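You operate a simulated robot arm through the tools that you are given. There is no shell and no other tool. Be economical: measure what you need, move in short steps, check, and stop when the job is done.

The job below is to be done with a simulated two-armed robot. You get a single attempt, and the scene is never put back.

JOB
Peg the carrier in the cradle and secure both covers.
Fine: steel peg down its socket, vessel-end cover shut, red latch turned home, steel clip down.

It is judged by the outcome, as a careful person would: the job done as asked, and still so three seconds after it is handed in. It fails if anything else is knocked over, pushed out of place, dropped, spilled or broken. A push-on lid holds only when it is set on centred and level and pressed home; a screw cap is set on level and turned clockwise until tight.

ROBOT AND FRAMES
Two 7-joint arms with two-finger parallel grippers on one trunk, on a base that drives. Base frame: it is fixed to the floor where the robot stands at the start and does not move with it; the origin is under the middle of the robot, x ahead of it, y to its left, z up; the surface under the hand at the start is at about z = 80. Readings come in cm, degrees, newtons and seconds.
The left shoulder is at the start at [5, 16.8, 103.2], the right one opposite. With the tool pointing down near the work surface each hand reaches from about 20 to 66 cm from the robot's upright axis, wherever it stands, measured 20 degrees to its own side. Places, roughly: loading-end cover [90, -10, 110]; red latch [90, -30, 120]; stack of tubs (12x21x15 cm) [50, -20, 90]; steel clip [90, 20, 120]; steel socket at the cradle's loading end [80, 30, 80]; vessel-end cover [90, -50, 110]. Payload 1.57 kg a hand.
Tool frame (each hand has its own): the origin (TCP) lies between the finger pads and is the grasp point; the fingertips stand 3 cm ahead of it; z points along the fingers, y is the line along which they close. Largest opening 8 cm; finger width 1.7, thickness 1.2; the body of the gripper, 4 by 8.2 cm, starts 8 cm behind the TCP.
Orientation is that of the tool frame in the base frame, as a unit quaternion [x, y, z, w]. With the fingers straight down and closing along the base's y, the tool's x points along the base's -x, its y along +y and its z along -z.

CONTROLS
- The arms move only by the tool drive_tool. It takes "left_commands", "right_commands" or both (then of equal length, played together; a hand with none holds still); each is a list of rows, each an object of numbers (a shift or turn left out is 0, a gripper value left out holds the last): "tx", "ty", "tz": the shift along the tool's x, y, z in cm; "ax", "ay", "az": the turn, a rotation vector about the tool's x, y, z in degrees; "fingers": the gripper command, from -1 (shut) to 1 (fully open), values between in proportion. In form: [{"tx": .., "ty": .., "tz": .., "ax": .., "ay": .., "az": .., "fingers": ..}, ...]. A call has 1 to 12 rows; each row is the pose to reach, as a shift and turn from the pose commanded when the call began, along the tool's axes at that moment. Each row takes 0.2 s and may step no farther than 5 cm and 8.6 degrees from the row before; otherwise, or with a gripper value out of range, the whole call is refused. A pose out of reach is approached as far as the arm can. The call stops where the force on the tool passes 40 N (or 10 N more than at its start, if that is more) or the arm is blocked; 0.2 s more then pass. Each finger travels about 4.5 cm/s and halts on what it meets, pressing with about 35 N; the grip force reading is that of the motor and also rises with nothing between the fingers. The clock runs only during rows and for 0.2 s after the last one: add rows that repeat a pose to give the fingers time. It gives the time, the measured TCP pose, the force on the tool (base axes), the opening and the grip force at its end, in the units of the frame above (readings bear some noise), with the torque about the TCP (base axes, N m) and any sound that the robot's microphone picked up, and new pictures: "show" is both (left out), scene, wrist or none (wrist: the cameras of the hands that moved).
- Cameras (640 x 400 px; columns grow to the right, rows downward): "scene" is now at [13.11, -1.78, 126.32]; the picture's right is [-0.19, -0.98, 0.00], its down [-0.37, 0.07, -0.93] and it looks along [0.91, -0.17, -0.37] (base axes); focal length 231 px, centre (320, 200). "left" rides on the left gripper at [7.2, 0.7, -12.2] in its tool frame; the picture's right is [-0.09, 1.00, 0.00], its down [-0.84, -0.08, -0.54] and it looks along [-0.54, -0.05, 0.84] (tool axes); focal length 238 px, centre (320, 200). "right" rides on the right gripper at [7.2, -0.7, -12.2] in its tool frame; the picture's right is [0.09, 1.00, 0.00], its down [-0.84, 0.08, -0.54] and it looks along [-0.54, 0.05, 0.84] (tool axes); focal length 238 px, centre (320, 200). There is no depth. A picture from a camera that has moved, and an enlarged one, comes with that camera's place and axes in the base frame and with its lens.
- slide_trunk(by): slides the trunk up (or, below 0, down) by that many cm; the arms and the scene camera ride with it, the base frame stays. It gives what a move gives, with no picture.
- roll_base(legs): drives the robot by 1 to 6 legs, each [ahead, left, turn to the left] in cm, cm and degrees, along the robot's own axes; the way and the turn of a leg run together, so that a leg with both is an arc; at most 150 cm and 180 degrees a leg. The arms and the cameras ride along, it lands a little off, and it stops where it bumps. It gives what a move gives, and a new picture of the scene camera.
- pan_tilt(pan, tilt): turns the head with the scene camera to pan (to the left, within 80 degrees either way) and tilt (down, from -29 to 69), counted from straight ahead of the robot. It gives what a move gives, and a new picture of the scene camera.
- inspect(camera, box): a new picture of the part [left, top, right, bottom] of that camera's present view, enlarged. The clock stands still meanwhile.
- hand_in(): hands the job in; it is judged then, once.

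Work in short steps. Places have to be worked out from the pictures, the camera data and where the tool is seen: move nearer, look again, correct. Check each grasp and each placing, and mend what went wrong. You have 120 turns and 260 pictures in all, those below and enlarged ones among them. Open the grippers and draw the arms clear of the work before you hand the job in, unless the task says otherwise; then end with one line.

The tools are called after "Request:" by a JSON object that holds its "method" and its "body". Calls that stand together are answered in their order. drive_tool: Moves the arms, as the interface text tells. Its arguments: {"type":"object","properties":{"left_commands":{"type":"array","items":{"type":"object","properties":{"tx":{"type":"number"},"ty":{"type":"number"},"tz":{"type":"number"},"ax":{"type":"number"},"ay":{"type":"number"},"az":{"type":"number"},"fingers":{"type":"number"}}}},"right_commands":{"type":"array","items":{"type":"object","properties":{"tx":{"type":"number"},"ty":{"type":"number"},"tz":{"type":"number"},"ax":{"type":"number"},"ay":{"type":"number"},"az":{"type":"number"},"fingers":{"type":"number"}}}},"show":{"type":"string","enum":["both","scene","wrist","none"]}},"required":[]} The other tools are called the same way: slide_trunk (by) slides the trunk up or down; roll_base (legs) drives the base; pan_tilt (pan, tilt) turns the head that bears the scene camera; inspect (camera, box) takes an enlarged picture of a part of a camera's view; hand_in () hands the job in.

At the start:

```text
time: 0.0
left_tool_pos: [51.73, 16.37, 99.93]
left_ee_rot: [0.0, 1.0, -0.001, 0.0]
left_force: [0.1, 0.8, -0.3]
left_torque: [-0.01, 0.03, 0.0]
left_finger_gap: 8.03
left_grip_force: 0.0
right_tool_pos: [48.7, -23.35, 100.02]
right_ee_rot: [-0.001, 1.0, 0.0, -0.001]
right_force: [-0.6, -1.3, 0.5]
right_torque: [0.02, 0.0, -0.01]
right_finger_gap: 8.01
right_grip_force: 0.0
trunk travel left (down, up): [-20.0, 24.3]
robot x, y, heading: [0.08, 0.3, -0.1]
head pan, tilt: [-10.8, 22.0]
```

scene: 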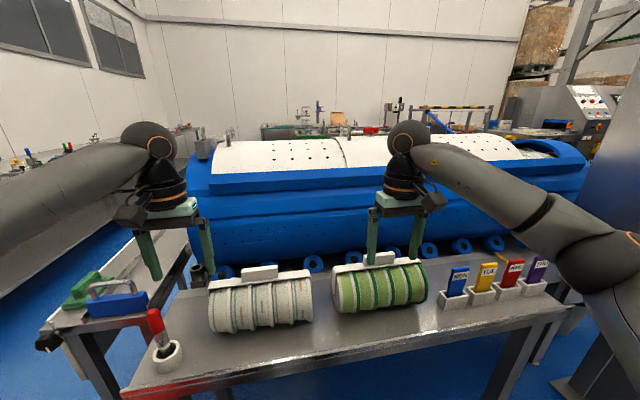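
right: 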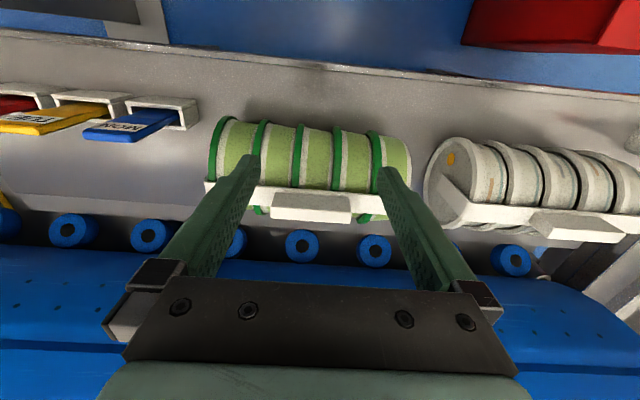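
left: 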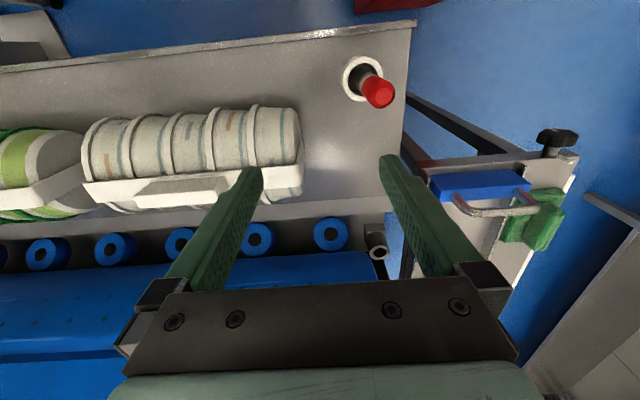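

I start by taking enlarged looks at the scene to identify peg, socket, covers, latch and clip.

Request:
{"method": "inspect", "body": {"camera": "scene", "box": [180, 110, 400, 290]}}

Request:
{"method": "inspect", "body": {"camera": "scene", "box": [380, 100, 620, 300]}}

Request:
{"method": "inspect", "body": {"camera": "scene", "box": [30, 240, 260, 400]}}

Request:
{"method": "inspect", "body": {"camera": "left", "box": [320, 40, 600, 280]}}

```text
2.22 times, centred on (290, 200) of scene
camera zoom: at [13.11, -1.78, 126.32], right [-0.19, -0.98, 0.0], down [-0.37, 0.07, -0.93], along [0.91, -0.17, -0.37], focal length 513 px, centre (387, 200)
```

zoom: 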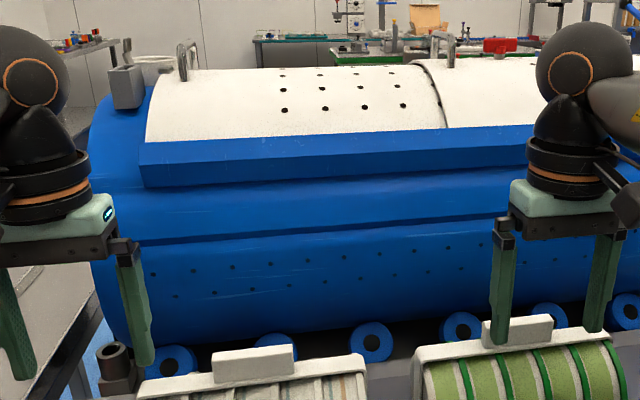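

```text
2.00 times, centred on (500, 200) of scene
camera zoom: at [13.11, -1.78, 126.32], right [-0.19, -0.98, 0.0], down [-0.37, 0.07, -0.93], along [0.91, -0.17, -0.37], focal length 462 px, centre (-40, 200)
```

zoom: 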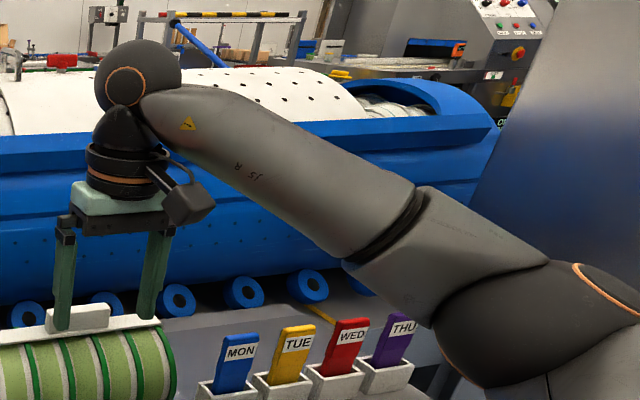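

```text
2.50 times, centred on (145, 320) of scene
camera zoom: at [13.11, -1.78, 126.32], right [-0.19, -0.98, 0.0], down [-0.37, 0.07, -0.93], along [0.91, -0.17, -0.37], focal length 577 px, centre (758, -100)
```

zoom: 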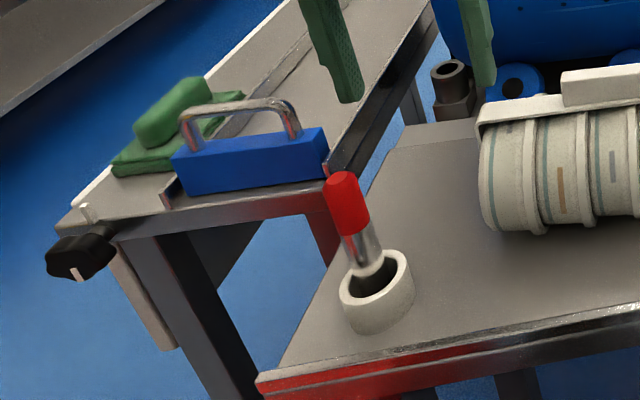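

```text
1.67 times, centred on (460, 160) of left
camera zoom: at [44.57, 17.0, 112.21], right [0.09, 1.0, 0.0], down [0.84, -0.08, 0.54], along [0.54, -0.05, -0.84], focal length 397 px, centre (87, 267)
```

zoom: 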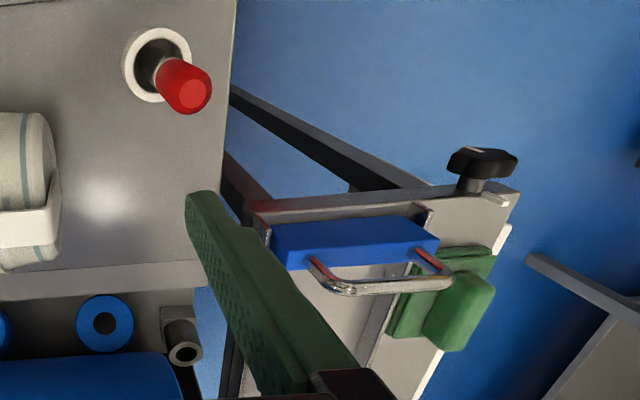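

The cradle is the blue cylinder; the peg is the red-handled one in the white holder. I raise the trunk for a better view over the cradle and turn the head to the right end.

Request:
{"method": "slide_trunk", "body": {"by": 20}}

Request:
{"method": "pan_tilt", "body": {"pan": -25, "tilt": 30}}

Request:
{"method": "pan_tilt", "body": {"pan": 8, "tilt": 30}}

```text
time: 2.2
left_tool_pos: [51.77, 16.35, 119.93]
left_ee_rot: [0.0, 1.0, 0.001, 0.001]
left_force: [0.2, 0.2, -0.2]
left_torque: [-0.05, 0.02, 0.0]
left_finger_gap: 7.98
left_grip_force: 0.1
right_tool_pos: [48.83, -23.4, 120.03]
right_ee_rot: [0.0, 1.0, 0.0, 0.0]
right_force: [-0.3, -0.1, 0.9]
right_torque: [0.0, 0.0, 0.0]
right_finger_gap: 7.97
right_grip_force: 0.0
trunk travel left (down, up): [-40.0, 4.3]
robot x, y, heading: [-0.39, 0.09, 0.1]
head pan, tilt: [-10.8, 22.0]
```

```text
time: 2.9
left_tool_pos: [51.78, 16.27, 120.02]
left_ee_rot: [0.0, 1.0, 0.0, 0.0]
left_force: [-0.1, 0.1, 0.0]
left_torque: [0.0, -0.01, 0.0]
left_finger_gap: 8.01
left_grip_force: 0.1
right_tool_pos: [48.78, -23.42, 120.03]
right_ee_rot: [0.0, 1.0, 0.0, 0.0]
right_force: [0.5, -0.1, 0.2]
right_torque: [-0.06, 0.0, 0.01]
right_finger_gap: 8.01
right_grip_force: 0.0
trunk travel left (down, up): [-40.0, 4.3]
robot x, y, heading: [-0.19, -0.1, -0.0]
head pan, tilt: [-25.0, 30.0]
camera scene: at [12.19, -3.86, 145.04], right [-0.42, -0.91, 0.0], down [-0.45, 0.21, -0.87], along [0.79, -0.37, -0.5], focal length 231 px, centre (320, 200)
```

scene: 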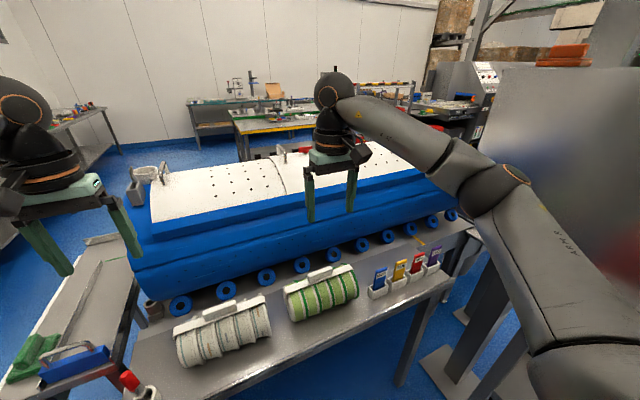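

```text
time: 3.9
left_tool_pos: [51.76, 16.35, 120.02]
left_ee_rot: [0.0, 1.0, 0.0, 0.001]
left_force: [0.4, 0.0, -1.0]
left_torque: [0.02, 0.01, 0.02]
left_finger_gap: 7.97
left_grip_force: 0.1
right_tool_pos: [48.68, -23.39, 119.97]
right_ee_rot: [0.0, 1.0, 0.0, 0.0]
right_force: [-0.3, 0.8, -0.6]
right_torque: [-0.03, 0.03, -0.02]
right_finger_gap: 8.02
right_grip_force: 0.1
trunk travel left (down, up): [-40.0, 4.3]
robot x, y, heading: [0.26, -0.08, 0.3]
head pan, tilt: [8.0, 30.0]
camera scene: at [12.95, 1.21, 145.04], right [0.14, -0.99, 0.0], down [-0.5, -0.07, -0.87], along [0.86, 0.12, -0.5], focal length 231 px, centre (320, 200)
```

scene: 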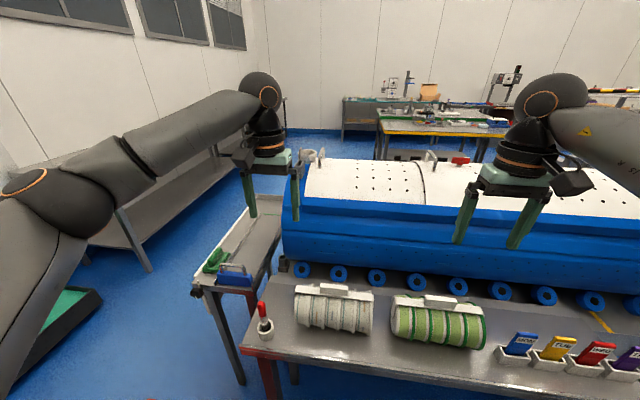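

The red latch shows near (460,160) here. I enlarge the top of the cradle.

Request:
{"method": "inspect", "body": {"camera": "scene", "box": [270, 130, 400, 210]}}

Request:
{"method": "inspect", "body": {"camera": "scene", "box": [395, 130, 525, 210]}}

Request:
{"method": "inspect", "body": {"camera": "left", "box": [0, 180, 640, 400]}}

Request:
{"method": "inspect", "body": {"camera": "right", "box": [0, 0, 640, 400]}}

```text
4.92 times, centred on (335, 170) of scene
camera zoom: at [12.95, 1.21, 145.04], right [0.14, -0.99, 0.0], down [-0.5, -0.07, -0.87], along [0.86, 0.12, -0.5], focal length 1137 px, centre (246, 348)
```

zoom: 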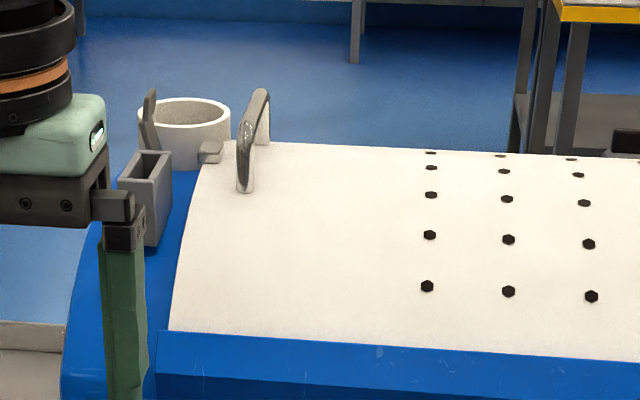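

```text
4.92 times, centred on (460, 170) of scene
camera zoom: at [12.95, 1.21, 145.04], right [0.14, -0.99, 0.0], down [-0.5, -0.07, -0.87], along [0.86, 0.12, -0.5], focal length 1137 px, centre (-369, 348)
```

zoom: 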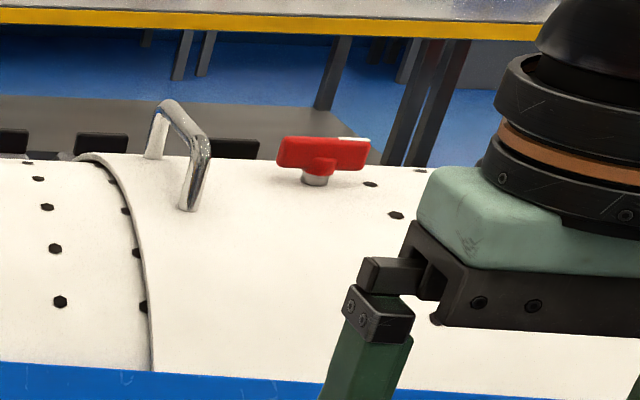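

```text
1.00 times, centred on (320, 290) of left (not enlarged: the box is as wide or as high as the picture)
camera zoom: at [44.57, 17.0, 132.21], right [0.09, 1.0, 0.0], down [0.84, -0.08, 0.54], along [0.54, -0.05, -0.84], focal length 238 px, centre (320, 110)
```

zoom: 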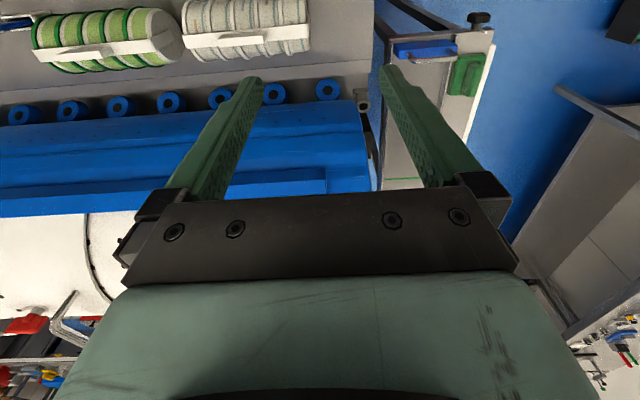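

```text
1.00 times, centred on (320, 200) of right (not enlarged: the box is as wide or as high as the picture)
camera zoom: at [41.55, -24.03, 132.18], right [-0.09, 1.0, 0.0], down [0.84, 0.08, 0.54], along [0.54, 0.05, -0.84], focal length 238 px, centre (320, 200)
```

zoom: 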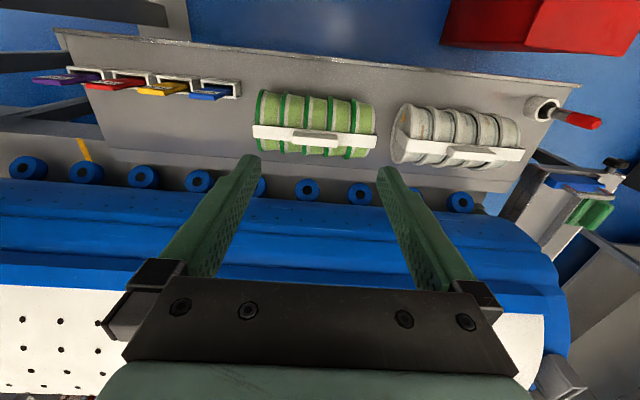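

I look down to see the base against the table edge, and to the far right end of the cradle.

Request:
{"method": "pan_tilt", "body": {"pan": 0, "tilt": 69}}

Request:
{"method": "pan_tilt", "body": {"pan": -45, "tilt": 20}}

```text
time: 5.0
left_tool_pos: [51.74, 16.31, 119.93]
left_ee_rot: [0.0, 1.0, 0.0, 0.0]
left_force: [-0.9, 0.0, 0.0]
left_torque: [0.01, -0.01, 0.0]
left_finger_gap: 8.01
left_grip_force: 0.0
right_tool_pos: [48.77, -23.38, 120.08]
right_ee_rot: [0.001, 1.0, 0.0, 0.0]
right_force: [0.0, 0.3, -0.8]
right_torque: [-0.01, 0.01, 0.02]
right_finger_gap: 8.0
right_grip_force: 0.1
trunk travel left (down, up): [-40.0, 4.3]
robot x, y, heading: [-0.09, -0.12, 0.3]
head pan, tilt: [0.0, 68.8]
camera scene: at [9.58, -0.04, 139.89], right [0.0, -1.0, 0.0], down [-0.93, 0.0, -0.36], along [0.36, 0.0, -0.93], focal length 231 px, centre (320, 200)
```

scene: 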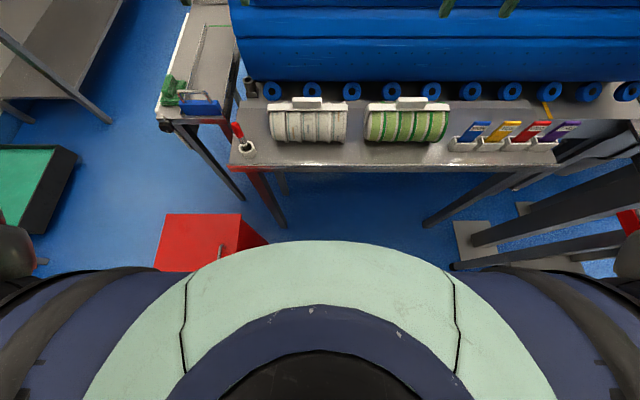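

```text
time: 6.1
left_tool_pos: [51.61, 16.32, 119.96]
left_ee_rot: [-0.001, 1.0, 0.001, 0.001]
left_force: [-0.4, 0.2, -0.5]
left_torque: [0.0, 0.01, 0.0]
left_finger_gap: 8.0
left_grip_force: 0.1
right_tool_pos: [48.81, -23.4, 120.0]
right_ee_rot: [0.0, 1.0, 0.0, 0.0]
right_force: [0.3, -0.6, -1.4]
right_torque: [-0.03, 0.0, 0.0]
right_finger_gap: 8.01
right_grip_force: 0.1
trunk travel left (down, up): [-40.0, 4.3]
robot x, y, heading: [0.26, -0.27, 0.0]
head pan, tilt: [-45.0, 20.0]
camera scene: at [10.58, -6.62, 146.64], right [-0.71, -0.71, 0.0], down [-0.24, 0.24, -0.94], along [0.66, -0.66, -0.34], focal length 231 px, centre (320, 200)
```

scene: 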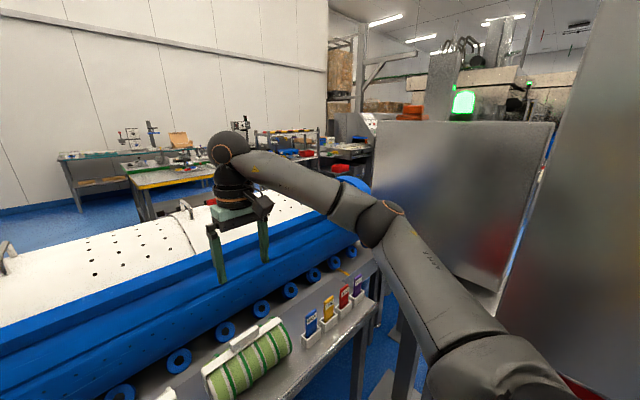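

The table edge is near x=43 with its legs at y≈+26 and −66, and a red box stands on the floor at left (y>18). I drive a bit ahead and to the right, keeping clear of the box, in short legs.

Request:
{"method": "roll_base", "body": {"legs": [[0, -10, 0], [14, 0, 0]]}}

Request:
{"method": "pan_tilt", "body": {"pan": 0, "tilt": 69}}

Request:
{"method": "pan_tilt", "body": {"pan": -30, "tilt": 30}}

```text
time: 8.6
left_tool_pos: [65.64, 6.33, 119.97]
left_ee_rot: [0.001, 1.0, 0.001, 0.0]
left_force: [0.5, 0.6, 0.7]
left_torque: [0.02, 0.0, -0.01]
left_finger_gap: 8.0
left_grip_force: 0.1
right_tool_pos: [62.62, -33.38, 120.02]
right_ee_rot: [0.0, 1.0, -0.001, 0.0]
right_force: [0.4, 0.1, 0.0]
right_torque: [0.01, 0.01, 0.01]
right_finger_gap: 8.01
right_grip_force: 0.1
trunk travel left (down, up): [-40.0, 4.3]
robot x, y, heading: [14.16, -10.05, -0.0]
head pan, tilt: [-45.0, 20.0]
camera scene: at [24.5, -16.65, 146.63], right [-0.71, -0.71, 0.0], down [-0.24, 0.24, -0.94], along [0.66, -0.66, -0.34], focal length 231 px, centre (320, 200)
```

scene: 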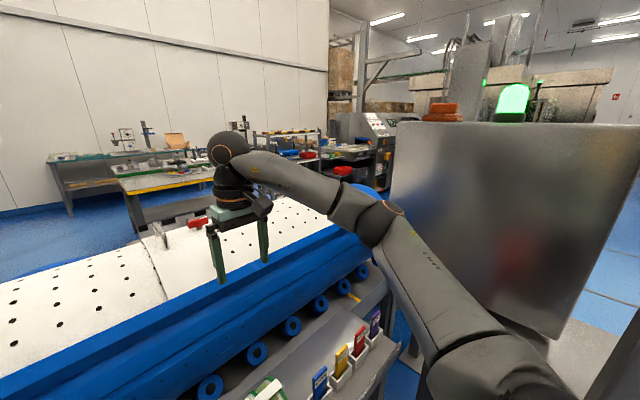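

```text
time: 9.8
left_tool_pos: [65.58, 6.33, 120.02]
left_ee_rot: [0.001, 1.0, 0.0, 0.0]
left_force: [0.1, -0.5, -0.7]
left_torque: [0.01, -0.02, 0.0]
left_finger_gap: 8.01
left_grip_force: 0.0
right_tool_pos: [62.52, -33.39, 120.05]
right_ee_rot: [0.0, 1.0, -0.001, 0.0]
right_force: [0.3, -0.9, -0.6]
right_torque: [-0.01, 0.02, -0.02]
right_finger_gap: 8.0
right_grip_force: 0.0
trunk travel left (down, up): [-40.0, 4.3]
robot x, y, heading: [13.62, -10.01, 0.2]
head pan, tilt: [0.0, 68.8]
camera scene: at [23.39, -10.06, 139.89], right [0.0, -1.0, 0.0], down [-0.93, 0.0, -0.36], along [0.36, 0.0, -0.93], focal length 231 px, centre (320, 200)
```

scene: 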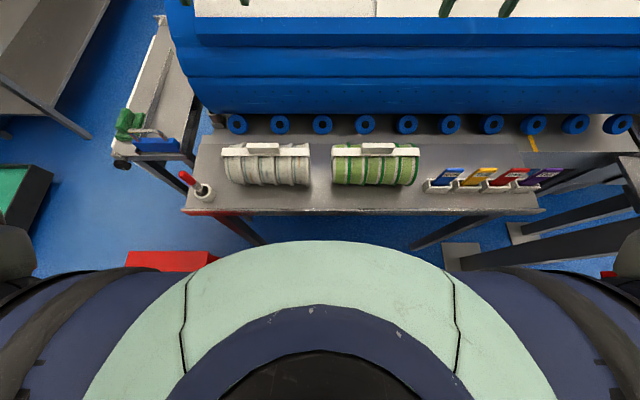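

```text
time: 10.8
left_tool_pos: [65.5, 6.37, 120.1]
left_ee_rot: [0.001, 1.0, 0.0, 0.0]
left_force: [0.0, -0.2, 0.4]
left_torque: [0.0, 0.03, 0.02]
left_finger_gap: 7.99
left_grip_force: 0.0
right_tool_pos: [62.64, -33.41, 119.95]
right_ee_rot: [0.0, 1.0, 0.0, 0.0]
right_force: [0.8, -0.4, 0.1]
right_torque: [-0.02, 0.03, 0.0]
right_finger_gap: 8.03
right_grip_force: 0.1
trunk travel left (down, up): [-40.0, 4.3]
robot x, y, heading: [13.95, -9.89, 0.4]
head pan, tilt: [-30.0, 30.0]
camera scene: at [25.64, -14.58, 145.03], right [-0.5, -0.87, 0.0], down [-0.43, 0.25, -0.87], along [0.75, -0.43, -0.5], focal length 231 px, centre (320, 200)
```

scene: 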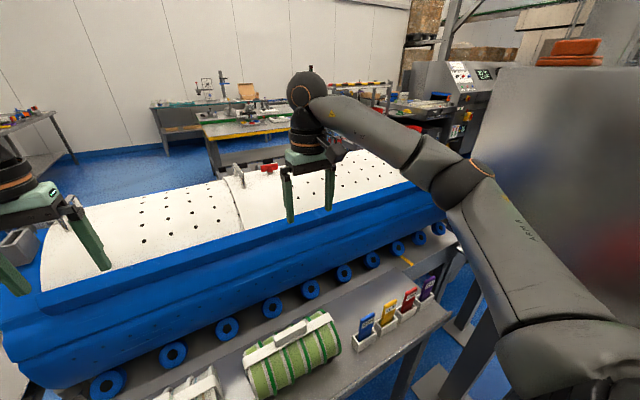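

No bump. I move the right hand to the right and up so that its camera sees the vessel end.

Request:
{"method": "drive_tool", "body": {"right_commands": [{"ty": -4, "tz": -2}, {"ty": -8, "tz": -4}, {"ty": -12, "tz": -6}, {"ty": -16, "tz": -8}, {"ty": -20, "tz": -10}]}}

```text
time: 12.0
left_tool_pos: [65.43, 6.36, 120.16]
left_ee_rot: [-0.001, 1.0, 0.0, 0.0]
left_force: [-0.7, -0.1, -0.3]
left_torque: [0.01, 0.01, 0.01]
left_finger_gap: 8.03
left_grip_force: 0.0
right_tool_pos: [61.09, -51.69, 128.93]
right_ee_rot: [0.001, 1.0, 0.0, 0.002]
right_force: [-0.4, 0.5, -0.1]
right_torque: [0.02, -0.03, -0.02]
right_finger_gap: 8.02
right_grip_force: 0.0
right hand out of reach, approached as far as the arm can: row 5
trunk travel left (down, up): [-40.0, 4.3]
robot x, y, heading: [14.04, -9.84, 0.1]
head pan, tilt: [-30.0, 30.0]
camera scene: at [25.54, -14.64, 145.05], right [-0.5, -0.87, 0.0], down [-0.43, 0.25, -0.87], along [0.75, -0.43, -0.5], focal length 231 px, centre (320, 200)
camera right: at [53.87, -52.42, 141.04], right [-0.09, 1.0, 0.0], down [0.83, 0.08, 0.55], along [0.54, 0.05, -0.84], focal length 238 px, centre (320, 200)
```

scene: 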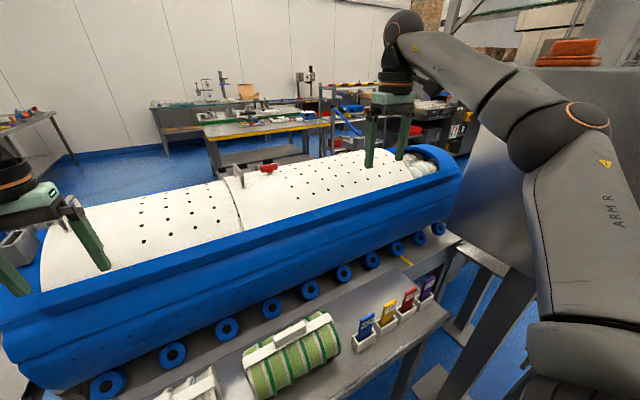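
right: 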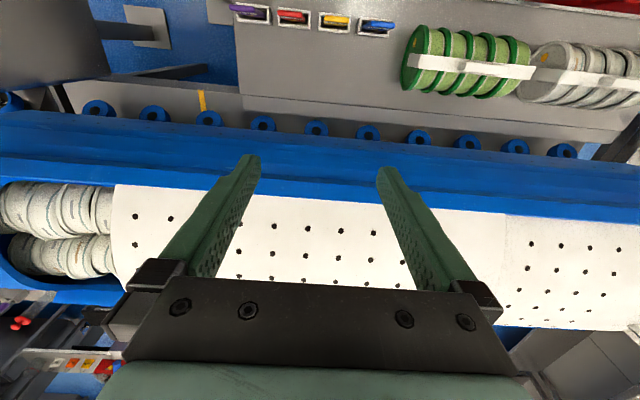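

The vessel-end cover has slid left over the loading cover, leaving a gap at the right end (about 18 cm); it needs sliding to the right. First the peg: I bring the left hand over it for a look.

Request:
{"method": "drive_tool", "body": {"left_commands": [{"tx": 3, "ty": 2.6, "tz": 1}, {"tx": 6, "ty": 5.2, "tz": 3}, {"tx": 9, "ty": 7.8, "tz": 5}, {"tx": 12, "ty": 10.4, "tz": 8}, {"tx": 15, "ty": 13, "tz": 10}, {"tx": 17, "ty": 15.6, "tz": 12}]}}

Request:
{"method": "pan_tilt", "body": {"pan": 45, "tilt": 45}}

```text
time: 13.4
left_tool_pos: [48.48, 22.02, 108.13]
left_ee_rot: [0.0, 1.0, 0.0, 0.001]
left_force: [-0.5, -0.2, -0.5]
left_torque: [0.0, -0.01, -0.02]
left_finger_gap: 8.01
left_grip_force: 0.1
right_tool_pos: [61.17, -51.65, 128.83]
right_ee_rot: [0.0, 1.0, -0.001, 0.001]
right_force: [0.0, 0.0, 0.2]
right_torque: [0.03, 0.01, -0.02]
right_finger_gap: 8.01
right_grip_force: 0.0
trunk travel left (down, up): [-40.0, 4.3]
robot x, y, heading: [13.85, -9.84, -0.2]
head pan, tilt: [-30.0, 30.0]
camera scene: at [25.59, -14.53, 145.05], right [-0.5, -0.87, 0.0], down [-0.43, 0.25, -0.87], along [0.75, -0.43, -0.5], focal length 231 px, centre (320, 200)
camera left: at [41.27, 22.66, 120.22], right [0.09, 1.0, 0.0], down [0.84, -0.08, 0.54], along [0.54, -0.05, -0.84], focal length 238 px, centre (320, 200)
```

scene: 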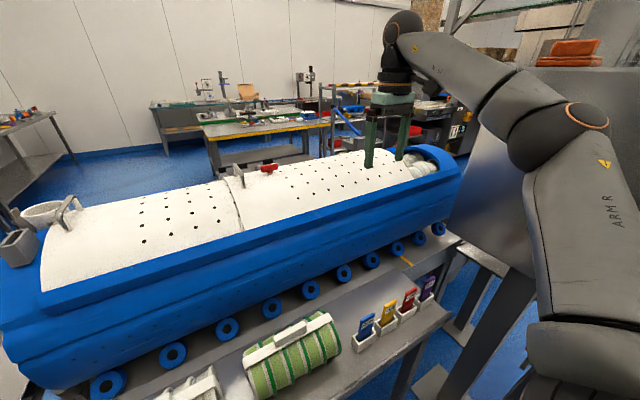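
left: 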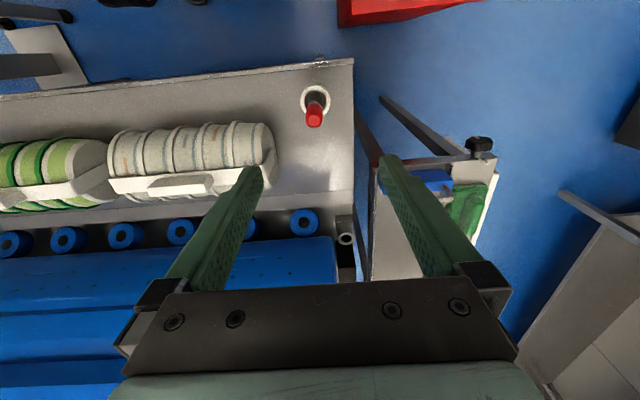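

```text
time: 14.9
left_tool_pos: [48.49, 21.92, 108.07]
left_ee_rot: [0.0, 1.0, 0.0, 0.0]
left_force: [0.5, 0.4, 0.7]
left_torque: [-0.04, -0.03, -0.01]
left_finger_gap: 8.0
left_grip_force: 0.0
right_tool_pos: [61.16, -51.78, 128.87]
right_ee_rot: [0.0, 1.0, 0.0, 0.001]
right_force: [0.0, 0.5, 0.6]
right_torque: [0.0, 0.01, 0.03]
right_finger_gap: 8.01
right_grip_force: 0.1
trunk travel left (down, up): [-40.0, 4.3]
robot x, y, heading: [13.8, -10.24, 0.1]
head pan, tilt: [45.0, 45.0]
camera scene: at [23.56, -4.31, 142.78], right [0.71, -0.71, 0.0], down [-0.5, -0.5, -0.71], along [0.5, 0.5, -0.71], focal length 231 px, centre (320, 200)
```

scene: 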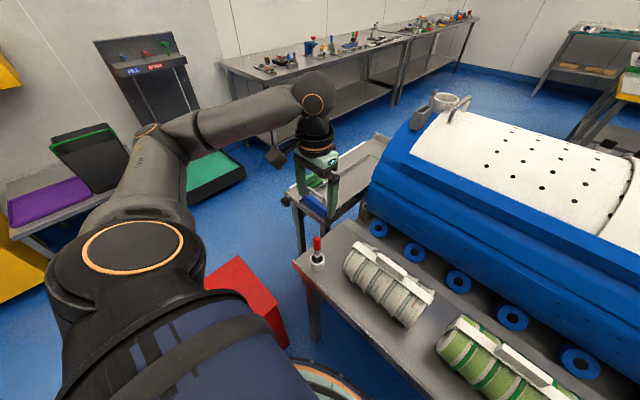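

Peg handle top is estimated at (47.9, 21.3, 91.5). I descend with fingers around but still above it to check.

Request:
{"method": "drive_tool", "body": {"left_commands": [{"tx": 0.5, "ty": -0.6, "tz": 4}, {"tx": 0.5, "ty": -0.6, "tz": 8}, {"tx": 0.5, "ty": -0.6, "tz": 12}]}}

Request:
{"method": "inspect", "body": {"camera": "left", "box": [200, 60, 440, 210]}}

Request:
{"method": "inspect", "body": {"camera": "scene", "box": [260, 170, 380, 290]}}

```text
time: 15.7
left_tool_pos: [48.31, 21.37, 95.97]
left_ee_rot: [0.0, 1.0, 0.0, 0.0]
left_force: [0.9, 1.2, -0.5]
left_torque: [0.0, -0.01, 0.0]
left_finger_gap: 7.98
left_grip_force: 0.1
right_tool_pos: [61.28, -51.78, 128.86]
right_ee_rot: [0.001, 1.0, 0.0, 0.001]
right_force: [0.6, -0.2, -0.6]
right_torque: [0.01, 0.02, 0.0]
right_finger_gap: 7.98
right_grip_force: 0.0
trunk travel left (down, up): [-40.0, 4.3]
robot x, y, heading: [13.52, -9.76, 0.0]
head pan, tilt: [45.0, 45.0]
camera scene: at [23.57, -4.29, 142.78], right [0.71, -0.71, 0.0], down [-0.5, -0.5, -0.71], along [0.5, 0.5, -0.71], focal length 231 px, centre (320, 200)
camera left: at [41.04, 22.13, 108.15], right [0.09, 1.0, 0.0], down [0.84, -0.08, 0.54], along [0.54, -0.05, -0.84], focal length 238 px, centre (320, 200)
```

scene: 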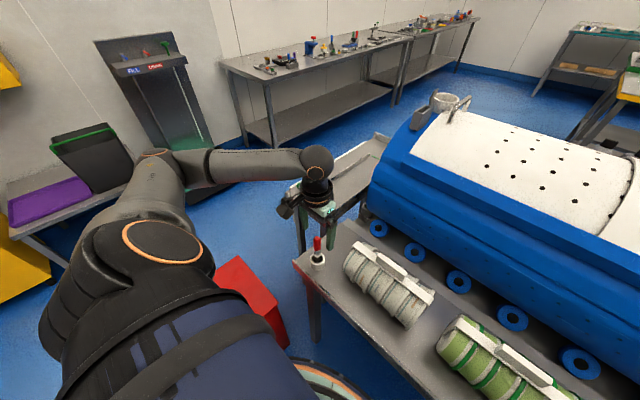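
left: 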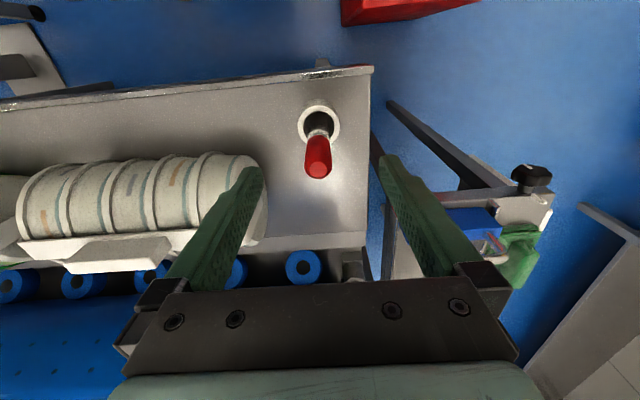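

```text
2.67 times, centred on (320, 135) of left
camera zoom: at [41.04, 22.13, 108.15], right [0.09, 1.0, 0.0], down [0.84, -0.08, 0.54], along [0.54, -0.05, -0.84], focal length 636 px, centre (320, 373)
```

zoom: 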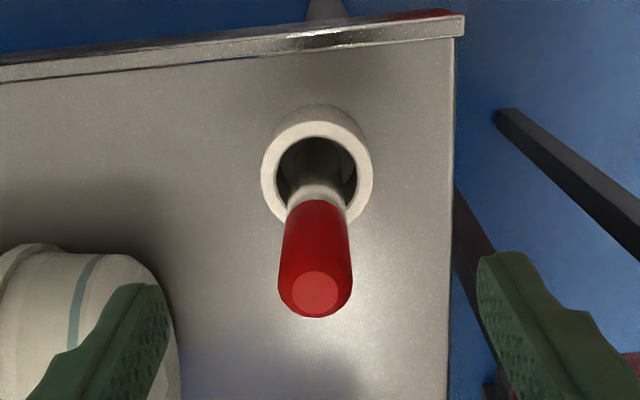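

```text
3.33 times, centred on (320, 230) of scene
camera zoom: at [23.57, -4.29, 142.78], right [0.71, -0.71, 0.0], down [-0.5, -0.5, -0.71], along [0.5, 0.5, -0.71], focal length 770 px, centre (320, 100)
```

zoom: 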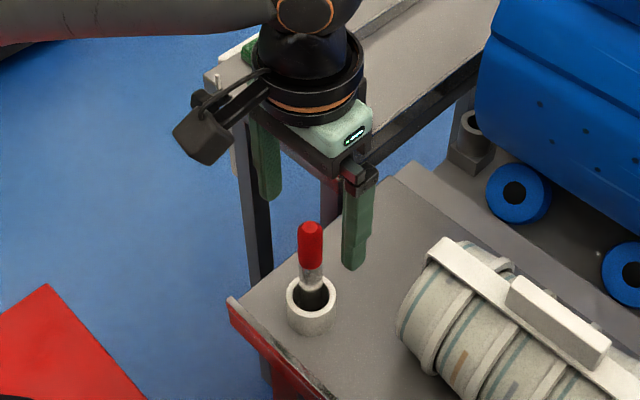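

The handle top is at (48.6, 21.4, 92.2), leaning slightly ahead. I go down 7 cm and close on the red handle.

Request:
{"method": "drive_tool", "body": {"left_commands": [{"tx": -0.1, "tz": 3.5, "fingers": 0.2}, {"tx": -0.1, "tz": 7, "fingers": 0.2}, {"tx": -0.1, "tz": 7, "fingers": -1}, {"tx": -0.1, "tz": 7, "fingers": -1}, {"tx": -0.1, "tz": 7, "fingers": -1}, {"tx": -0.1, "tz": 7, "fingers": -1}]}}

Request:
{"method": "inspect", "body": {"camera": "left", "box": [200, 60, 440, 210]}}

Request:
{"method": "inspect", "body": {"camera": "scene", "box": [260, 170, 380, 290]}}

```text
time: 17.1
left_tool_pos: [47.99, 21.3, 88.95]
left_ee_rot: [0.0, 1.0, 0.0, -0.001]
left_force: [-0.6, -0.6, 0.4]
left_torque: [-0.09, 0.01, -0.01]
left_finger_gap: 1.93
left_grip_force: 33.2
right_tool_pos: [61.18, -51.58, 128.97]
right_ee_rot: [0.001, 1.0, 0.0, 0.001]
right_force: [0.1, 0.2, -0.7]
right_torque: [-0.01, 0.01, 0.01]
right_finger_gap: 7.99
right_grip_force: 0.0
trunk travel left (down, up): [-40.0, 4.3]
robot x, y, heading: [13.51, -10.15, 0.3]
head pan, tilt: [45.0, 45.0]
camera scene: at [23.56, -4.3, 142.77], right [0.71, -0.71, 0.0], down [-0.5, -0.5, -0.71], along [0.5, 0.5, -0.71], focal length 231 px, centre (320, 200)
camera left: at [41.04, 22.0, 101.19], right [0.09, 1.0, 0.0], down [0.84, -0.08, 0.54], along [0.54, -0.05, -0.84], focal length 238 px, centre (320, 200)
```

scene: 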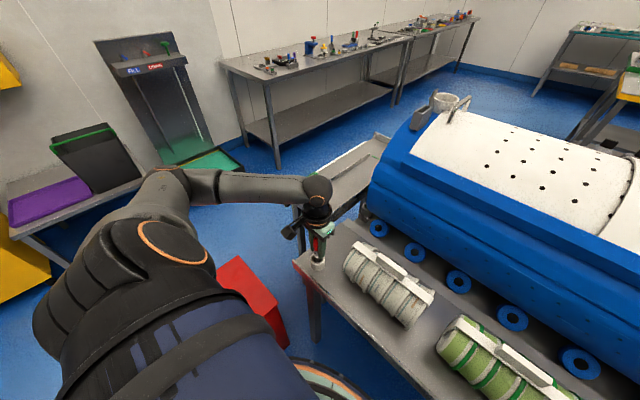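
left: 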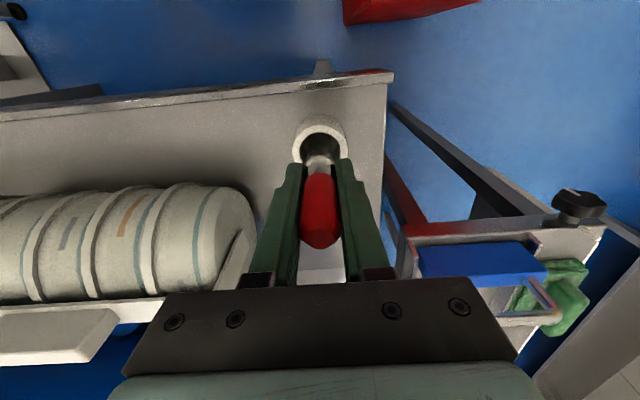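

```text
2.67 times, centred on (320, 135) of left
camera zoom: at [41.04, 22.0, 101.19], right [0.09, 1.0, 0.0], down [0.84, -0.08, 0.54], along [0.54, -0.05, -0.84], focal length 636 px, centre (320, 373)
```

zoom: 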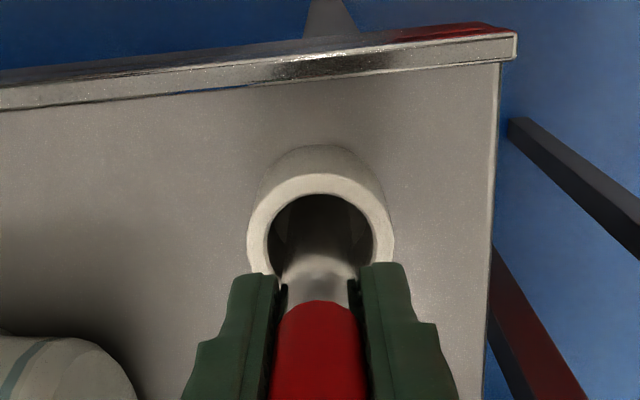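

```text
3.33 times, centred on (320, 230) of scene
camera zoom: at [23.56, -4.3, 142.77], right [0.71, -0.71, 0.0], down [-0.5, -0.5, -0.71], along [0.5, 0.5, -0.71], focal length 770 px, centre (320, 100)
```

zoom: 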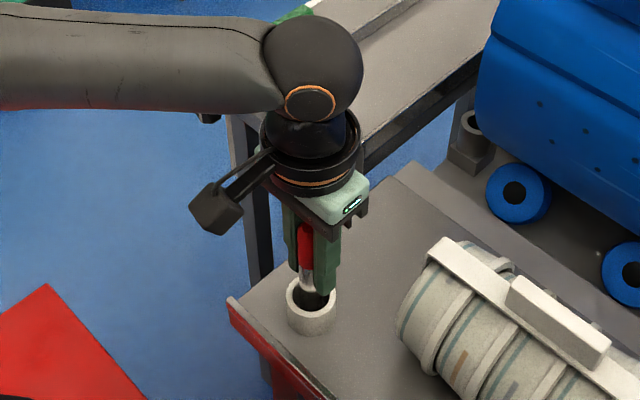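

Gripped at 1.93 cm. I lift straight up and inspect the peg.

Request:
{"method": "drive_tool", "body": {"left_commands": [{"tz": -3}, {"tz": -7}, {"tz": -11}, {"tz": -15}]}}

Request:
{"method": "inspect", "body": {"camera": "scene", "box": [270, 140, 390, 260]}}

Request:
{"method": "inspect", "body": {"camera": "left", "box": [240, 100, 400, 300]}}

```text
time: 18.1
left_tool_pos: [48.0, 21.39, 103.99]
left_ee_rot: [0.0, 1.0, 0.001, -0.001]
left_force: [-0.6, -1.7, -2.0]
left_torque: [-0.02, 0.03, 0.02]
left_finger_gap: 1.91
left_grip_force: 33.1
right_tool_pos: [61.16, -51.66, 128.91]
right_ee_rot: [0.0, 1.0, -0.001, 0.001]
right_force: [-0.4, 0.3, 0.3]
right_torque: [0.01, 0.01, 0.02]
right_finger_gap: 8.0
right_grip_force: 0.0
trunk travel left (down, up): [-40.0, 4.3]
robot x, y, heading: [14.21, -9.99, 0.0]
head pan, tilt: [45.0, 45.0]
camera scene: at [23.56, -4.32, 142.77], right [0.71, -0.71, 0.0], down [-0.5, -0.5, -0.71], along [0.5, 0.5, -0.71], focal length 231 px, centre (320, 200)
camera left: at [40.9, 22.13, 116.28], right [0.09, 1.0, 0.0], down [0.84, -0.08, 0.54], along [0.54, -0.05, -0.84], focal length 238 px, centre (320, 200)
```

scene: 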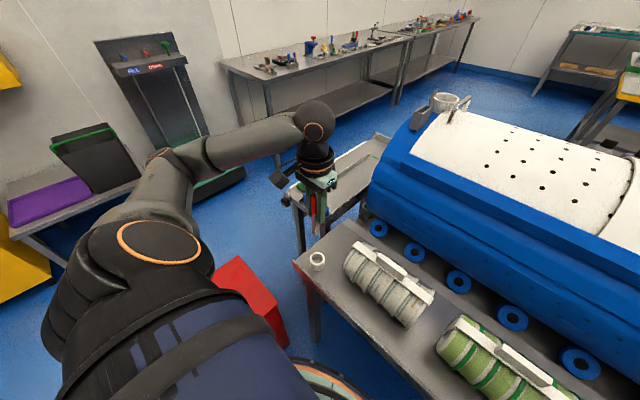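
left: 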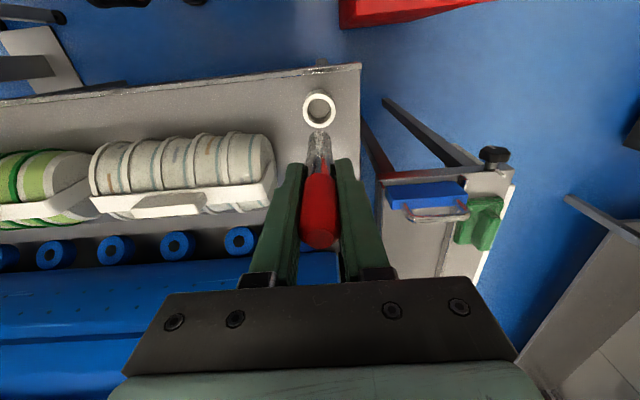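

```text
3.33 times, centred on (330, 200) of scene
camera zoom: at [23.56, -4.32, 142.77], right [0.71, -0.71, 0.0], down [-0.5, -0.5, -0.71], along [0.5, 0.5, -0.71], focal length 770 px, centre (287, 200)
```

zoom: 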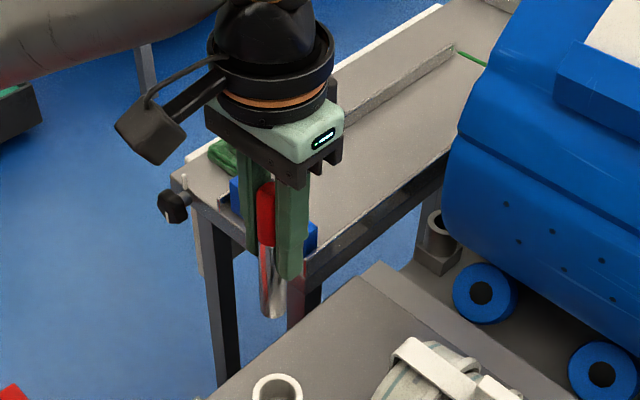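

```text
2.00 times, centred on (320, 200) of left
camera zoom: at [40.9, 22.13, 116.28], right [0.09, 1.0, 0.0], down [0.84, -0.08, 0.54], along [0.54, -0.05, -0.84], focal length 477 px, centre (320, 200)
```

zoom: 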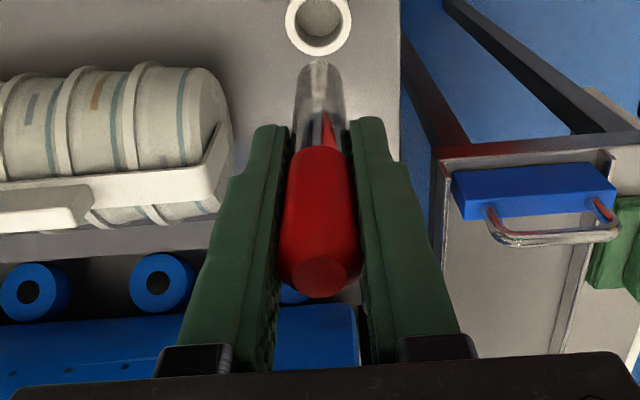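

Peg is held; I zoom in harder to measure its lean, and look at the socket.

Request:
{"method": "inspect", "body": {"camera": "scene", "box": [295, 180, 345, 245]}}

Request:
{"method": "inspect", "body": {"camera": "scene", "box": [335, 190, 395, 250]}}

```text
6.15 times, centred on (320, 212) of scene
camera zoom: at [23.56, -4.32, 142.77], right [0.71, -0.71, 0.0], down [-0.5, -0.5, -0.71], along [0.5, 0.5, -0.71], focal length 1421 px, centre (320, 123)
```

zoom: 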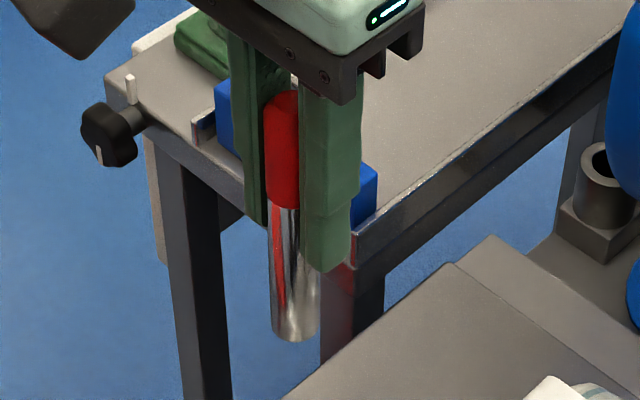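

```text
6.67 times, centred on (365, 220) of scene
camera zoom: at [23.56, -4.32, 142.77], right [0.71, -0.71, 0.0], down [-0.5, -0.5, -0.71], along [0.5, 0.5, -0.71], focal length 1540 px, centre (20, 67)
```

zoom: 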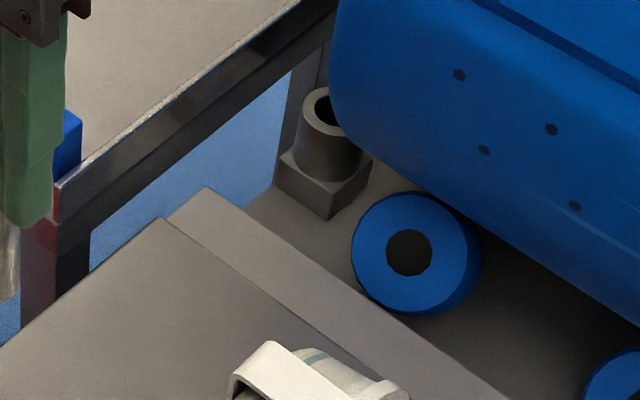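

The peg is vertical: bottom 9.5 cm below the TCP, at (47.7, 21.4). The socket rim triangulates to (75.3, 24.25, 82.4), which is a bit far, so I lift slightly and roll 7 cm ahead.

Request:
{"method": "drive_tool", "body": {"left_commands": [{"tz": -4, "ty": 2}, {"tz": -8, "ty": 4}], "show": "none"}}

Request:
{"method": "roll_base", "body": {"legs": [[7, 0, 0]]}}

```text
time: 18.7
left_tool_pos: [48.0, 25.35, 112.31]
left_ee_rot: [0.001, 1.0, 0.0, 0.0]
left_force: [-0.3, 0.3, -2.3]
left_torque: [0.02, -0.02, -0.02]
left_finger_gap: 1.93
left_grip_force: 33.4
right_tool_pos: [61.25, -51.74, 128.75]
right_ee_rot: [0.002, 1.0, 0.0, 0.001]
right_force: [0.3, -0.1, -0.4]
right_torque: [0.0, 0.0, -0.01]
right_finger_gap: 8.02
right_grip_force: 0.1
trunk travel left (down, up): [-40.0, 4.3]
robot x, y, heading: [13.66, -10.2, 0.2]
head pan, tilt: [45.0, 45.0]
```

```text
time: 19.7
left_tool_pos: [55.16, 25.51, 112.23]
left_ee_rot: [-0.001, 1.0, 0.0, -0.001]
left_force: [0.3, 0.3, -1.2]
left_torque: [-0.02, -0.01, 0.02]
left_finger_gap: 1.94
left_grip_force: 33.4
right_tool_pos: [68.47, -51.56, 128.86]
right_ee_rot: [0.0, 1.0, 0.0, 0.001]
right_force: [0.2, -0.4, -0.1]
right_torque: [0.0, 0.01, 0.0]
right_finger_gap: 7.98
right_grip_force: 0.1
trunk travel left (down, up): [-40.0, 4.3]
robot x, y, heading: [20.55, -10.23, 0.0]
head pan, tilt: [45.0, 45.0]
camera scene: at [30.71, -4.28, 142.76], right [0.71, -0.71, 0.0], down [-0.5, -0.5, -0.71], along [0.5, 0.5, -0.71], focal length 231 px, centre (320, 200)
```

scene: 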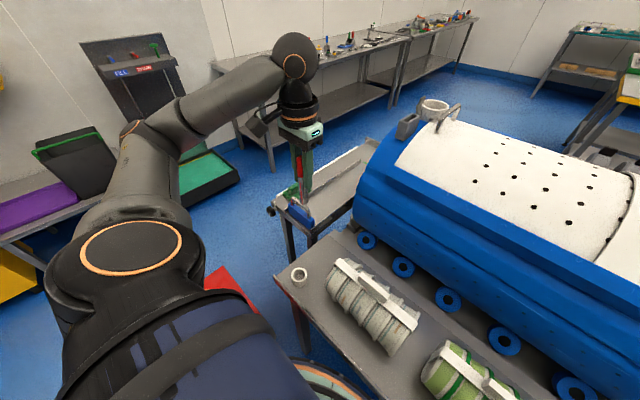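

I turn the hand 90° (camera to the outer side) while moving toward the socket at safe height.

Request:
{"method": "drive_tool", "body": {"left_commands": [{"tx": -1.3, "ty": 0.4, "az": 8.2}, {"tx": -2.6, "ty": 0.8, "az": 16.4}, {"tx": -3.9, "ty": 1.2, "az": 24.6}, {"tx": -5.2, "ty": 1.6, "az": 32.8}, {"tx": -6.5, "ty": 2, "az": 41}, {"tx": -7.8, "ty": 2.4, "az": 49.2}, {"tx": -9.1, "ty": 2.8, "az": 57.4}, {"tx": -10.4, "ty": 3.2, "az": 65.6}, {"tx": -12, "ty": 3.6, "az": 73.8}, {"tx": -13.5, "ty": 4, "az": 82}, {"tx": -15, "ty": 4.5, "az": 90}]}}

```text
time: 22.1
left_tool_pos: [70.12, 30.11, 112.21]
left_ee_rot: [0.708, 0.707, 0.0, 0.0]
left_force: [0.3, 0.5, -1.5]
left_torque: [-0.03, -0.01, -0.02]
left_finger_gap: 1.93
left_grip_force: 33.2
right_tool_pos: [68.33, -51.58, 128.82]
right_ee_rot: [0.0, 1.0, 0.0, 0.0]
right_force: [-0.1, 0.3, 0.6]
right_torque: [0.03, 0.02, 0.02]
right_finger_gap: 8.02
right_grip_force: 0.0
trunk travel left (down, up): [-40.0, 4.3]
robot x, y, heading: [20.99, -10.04, -0.1]
head pan, tilt: [45.0, 45.0]
camera scene: at [30.65, -4.28, 142.77], right [0.71, -0.71, 0.0], down [-0.5, -0.5, -0.71], along [0.5, 0.5, -0.71], focal length 231 px, centre (320, 200)
camera left: at [70.85, 37.22, 124.45], right [1.0, -0.09, 0.0], down [-0.08, -0.84, 0.54], along [-0.05, -0.54, -0.84], focal length 238 px, centre (320, 200)
```

scene: 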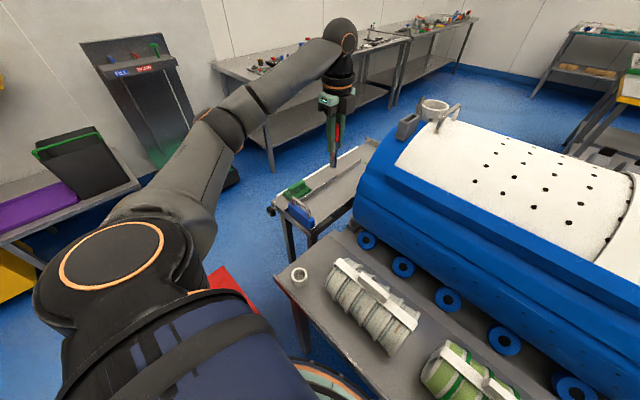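
left: 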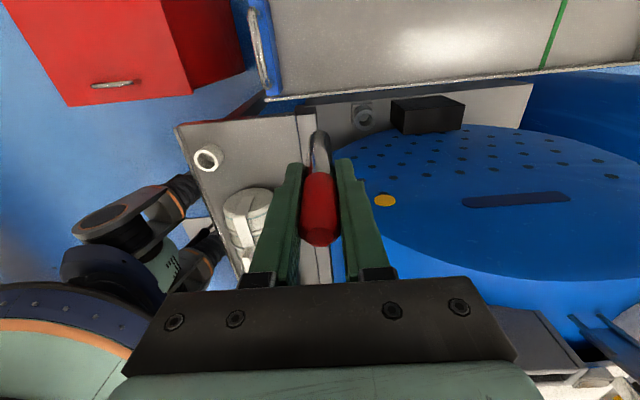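

The socket now shows left of the black block at the cradle end. I zoom both cameras to triangulate it again.

Request:
{"method": "inspect", "body": {"camera": "left", "box": [260, 80, 420, 180]}}

Request:
{"method": "inspect", "body": {"camera": "scene", "box": [310, 80, 390, 260]}}

```text
4.00 times, centred on (340, 130) of left
camera zoom: at [70.85, 37.22, 124.45], right [1.0, -0.09, 0.0], down [-0.08, -0.84, 0.54], along [-0.05, -0.54, -0.84], focal length 953 px, centre (240, 480)
```

zoom: 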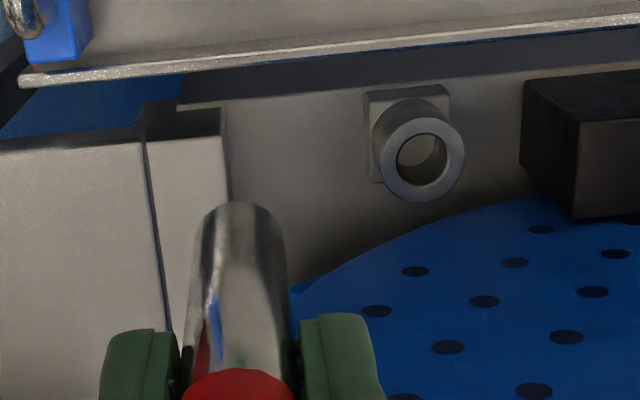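

```text
2.22 times, centred on (350, 170) of scene
camera zoom: at [30.65, -4.28, 142.77], right [0.71, -0.71, 0.0], down [-0.5, -0.5, -0.71], along [0.5, 0.5, -0.71], focal length 513 px, centre (253, 267)
```

zoom: 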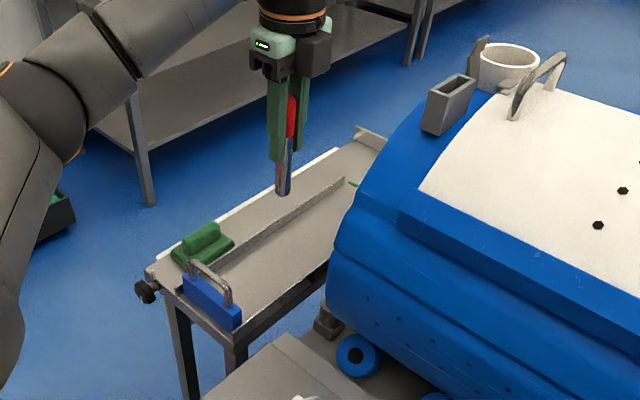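

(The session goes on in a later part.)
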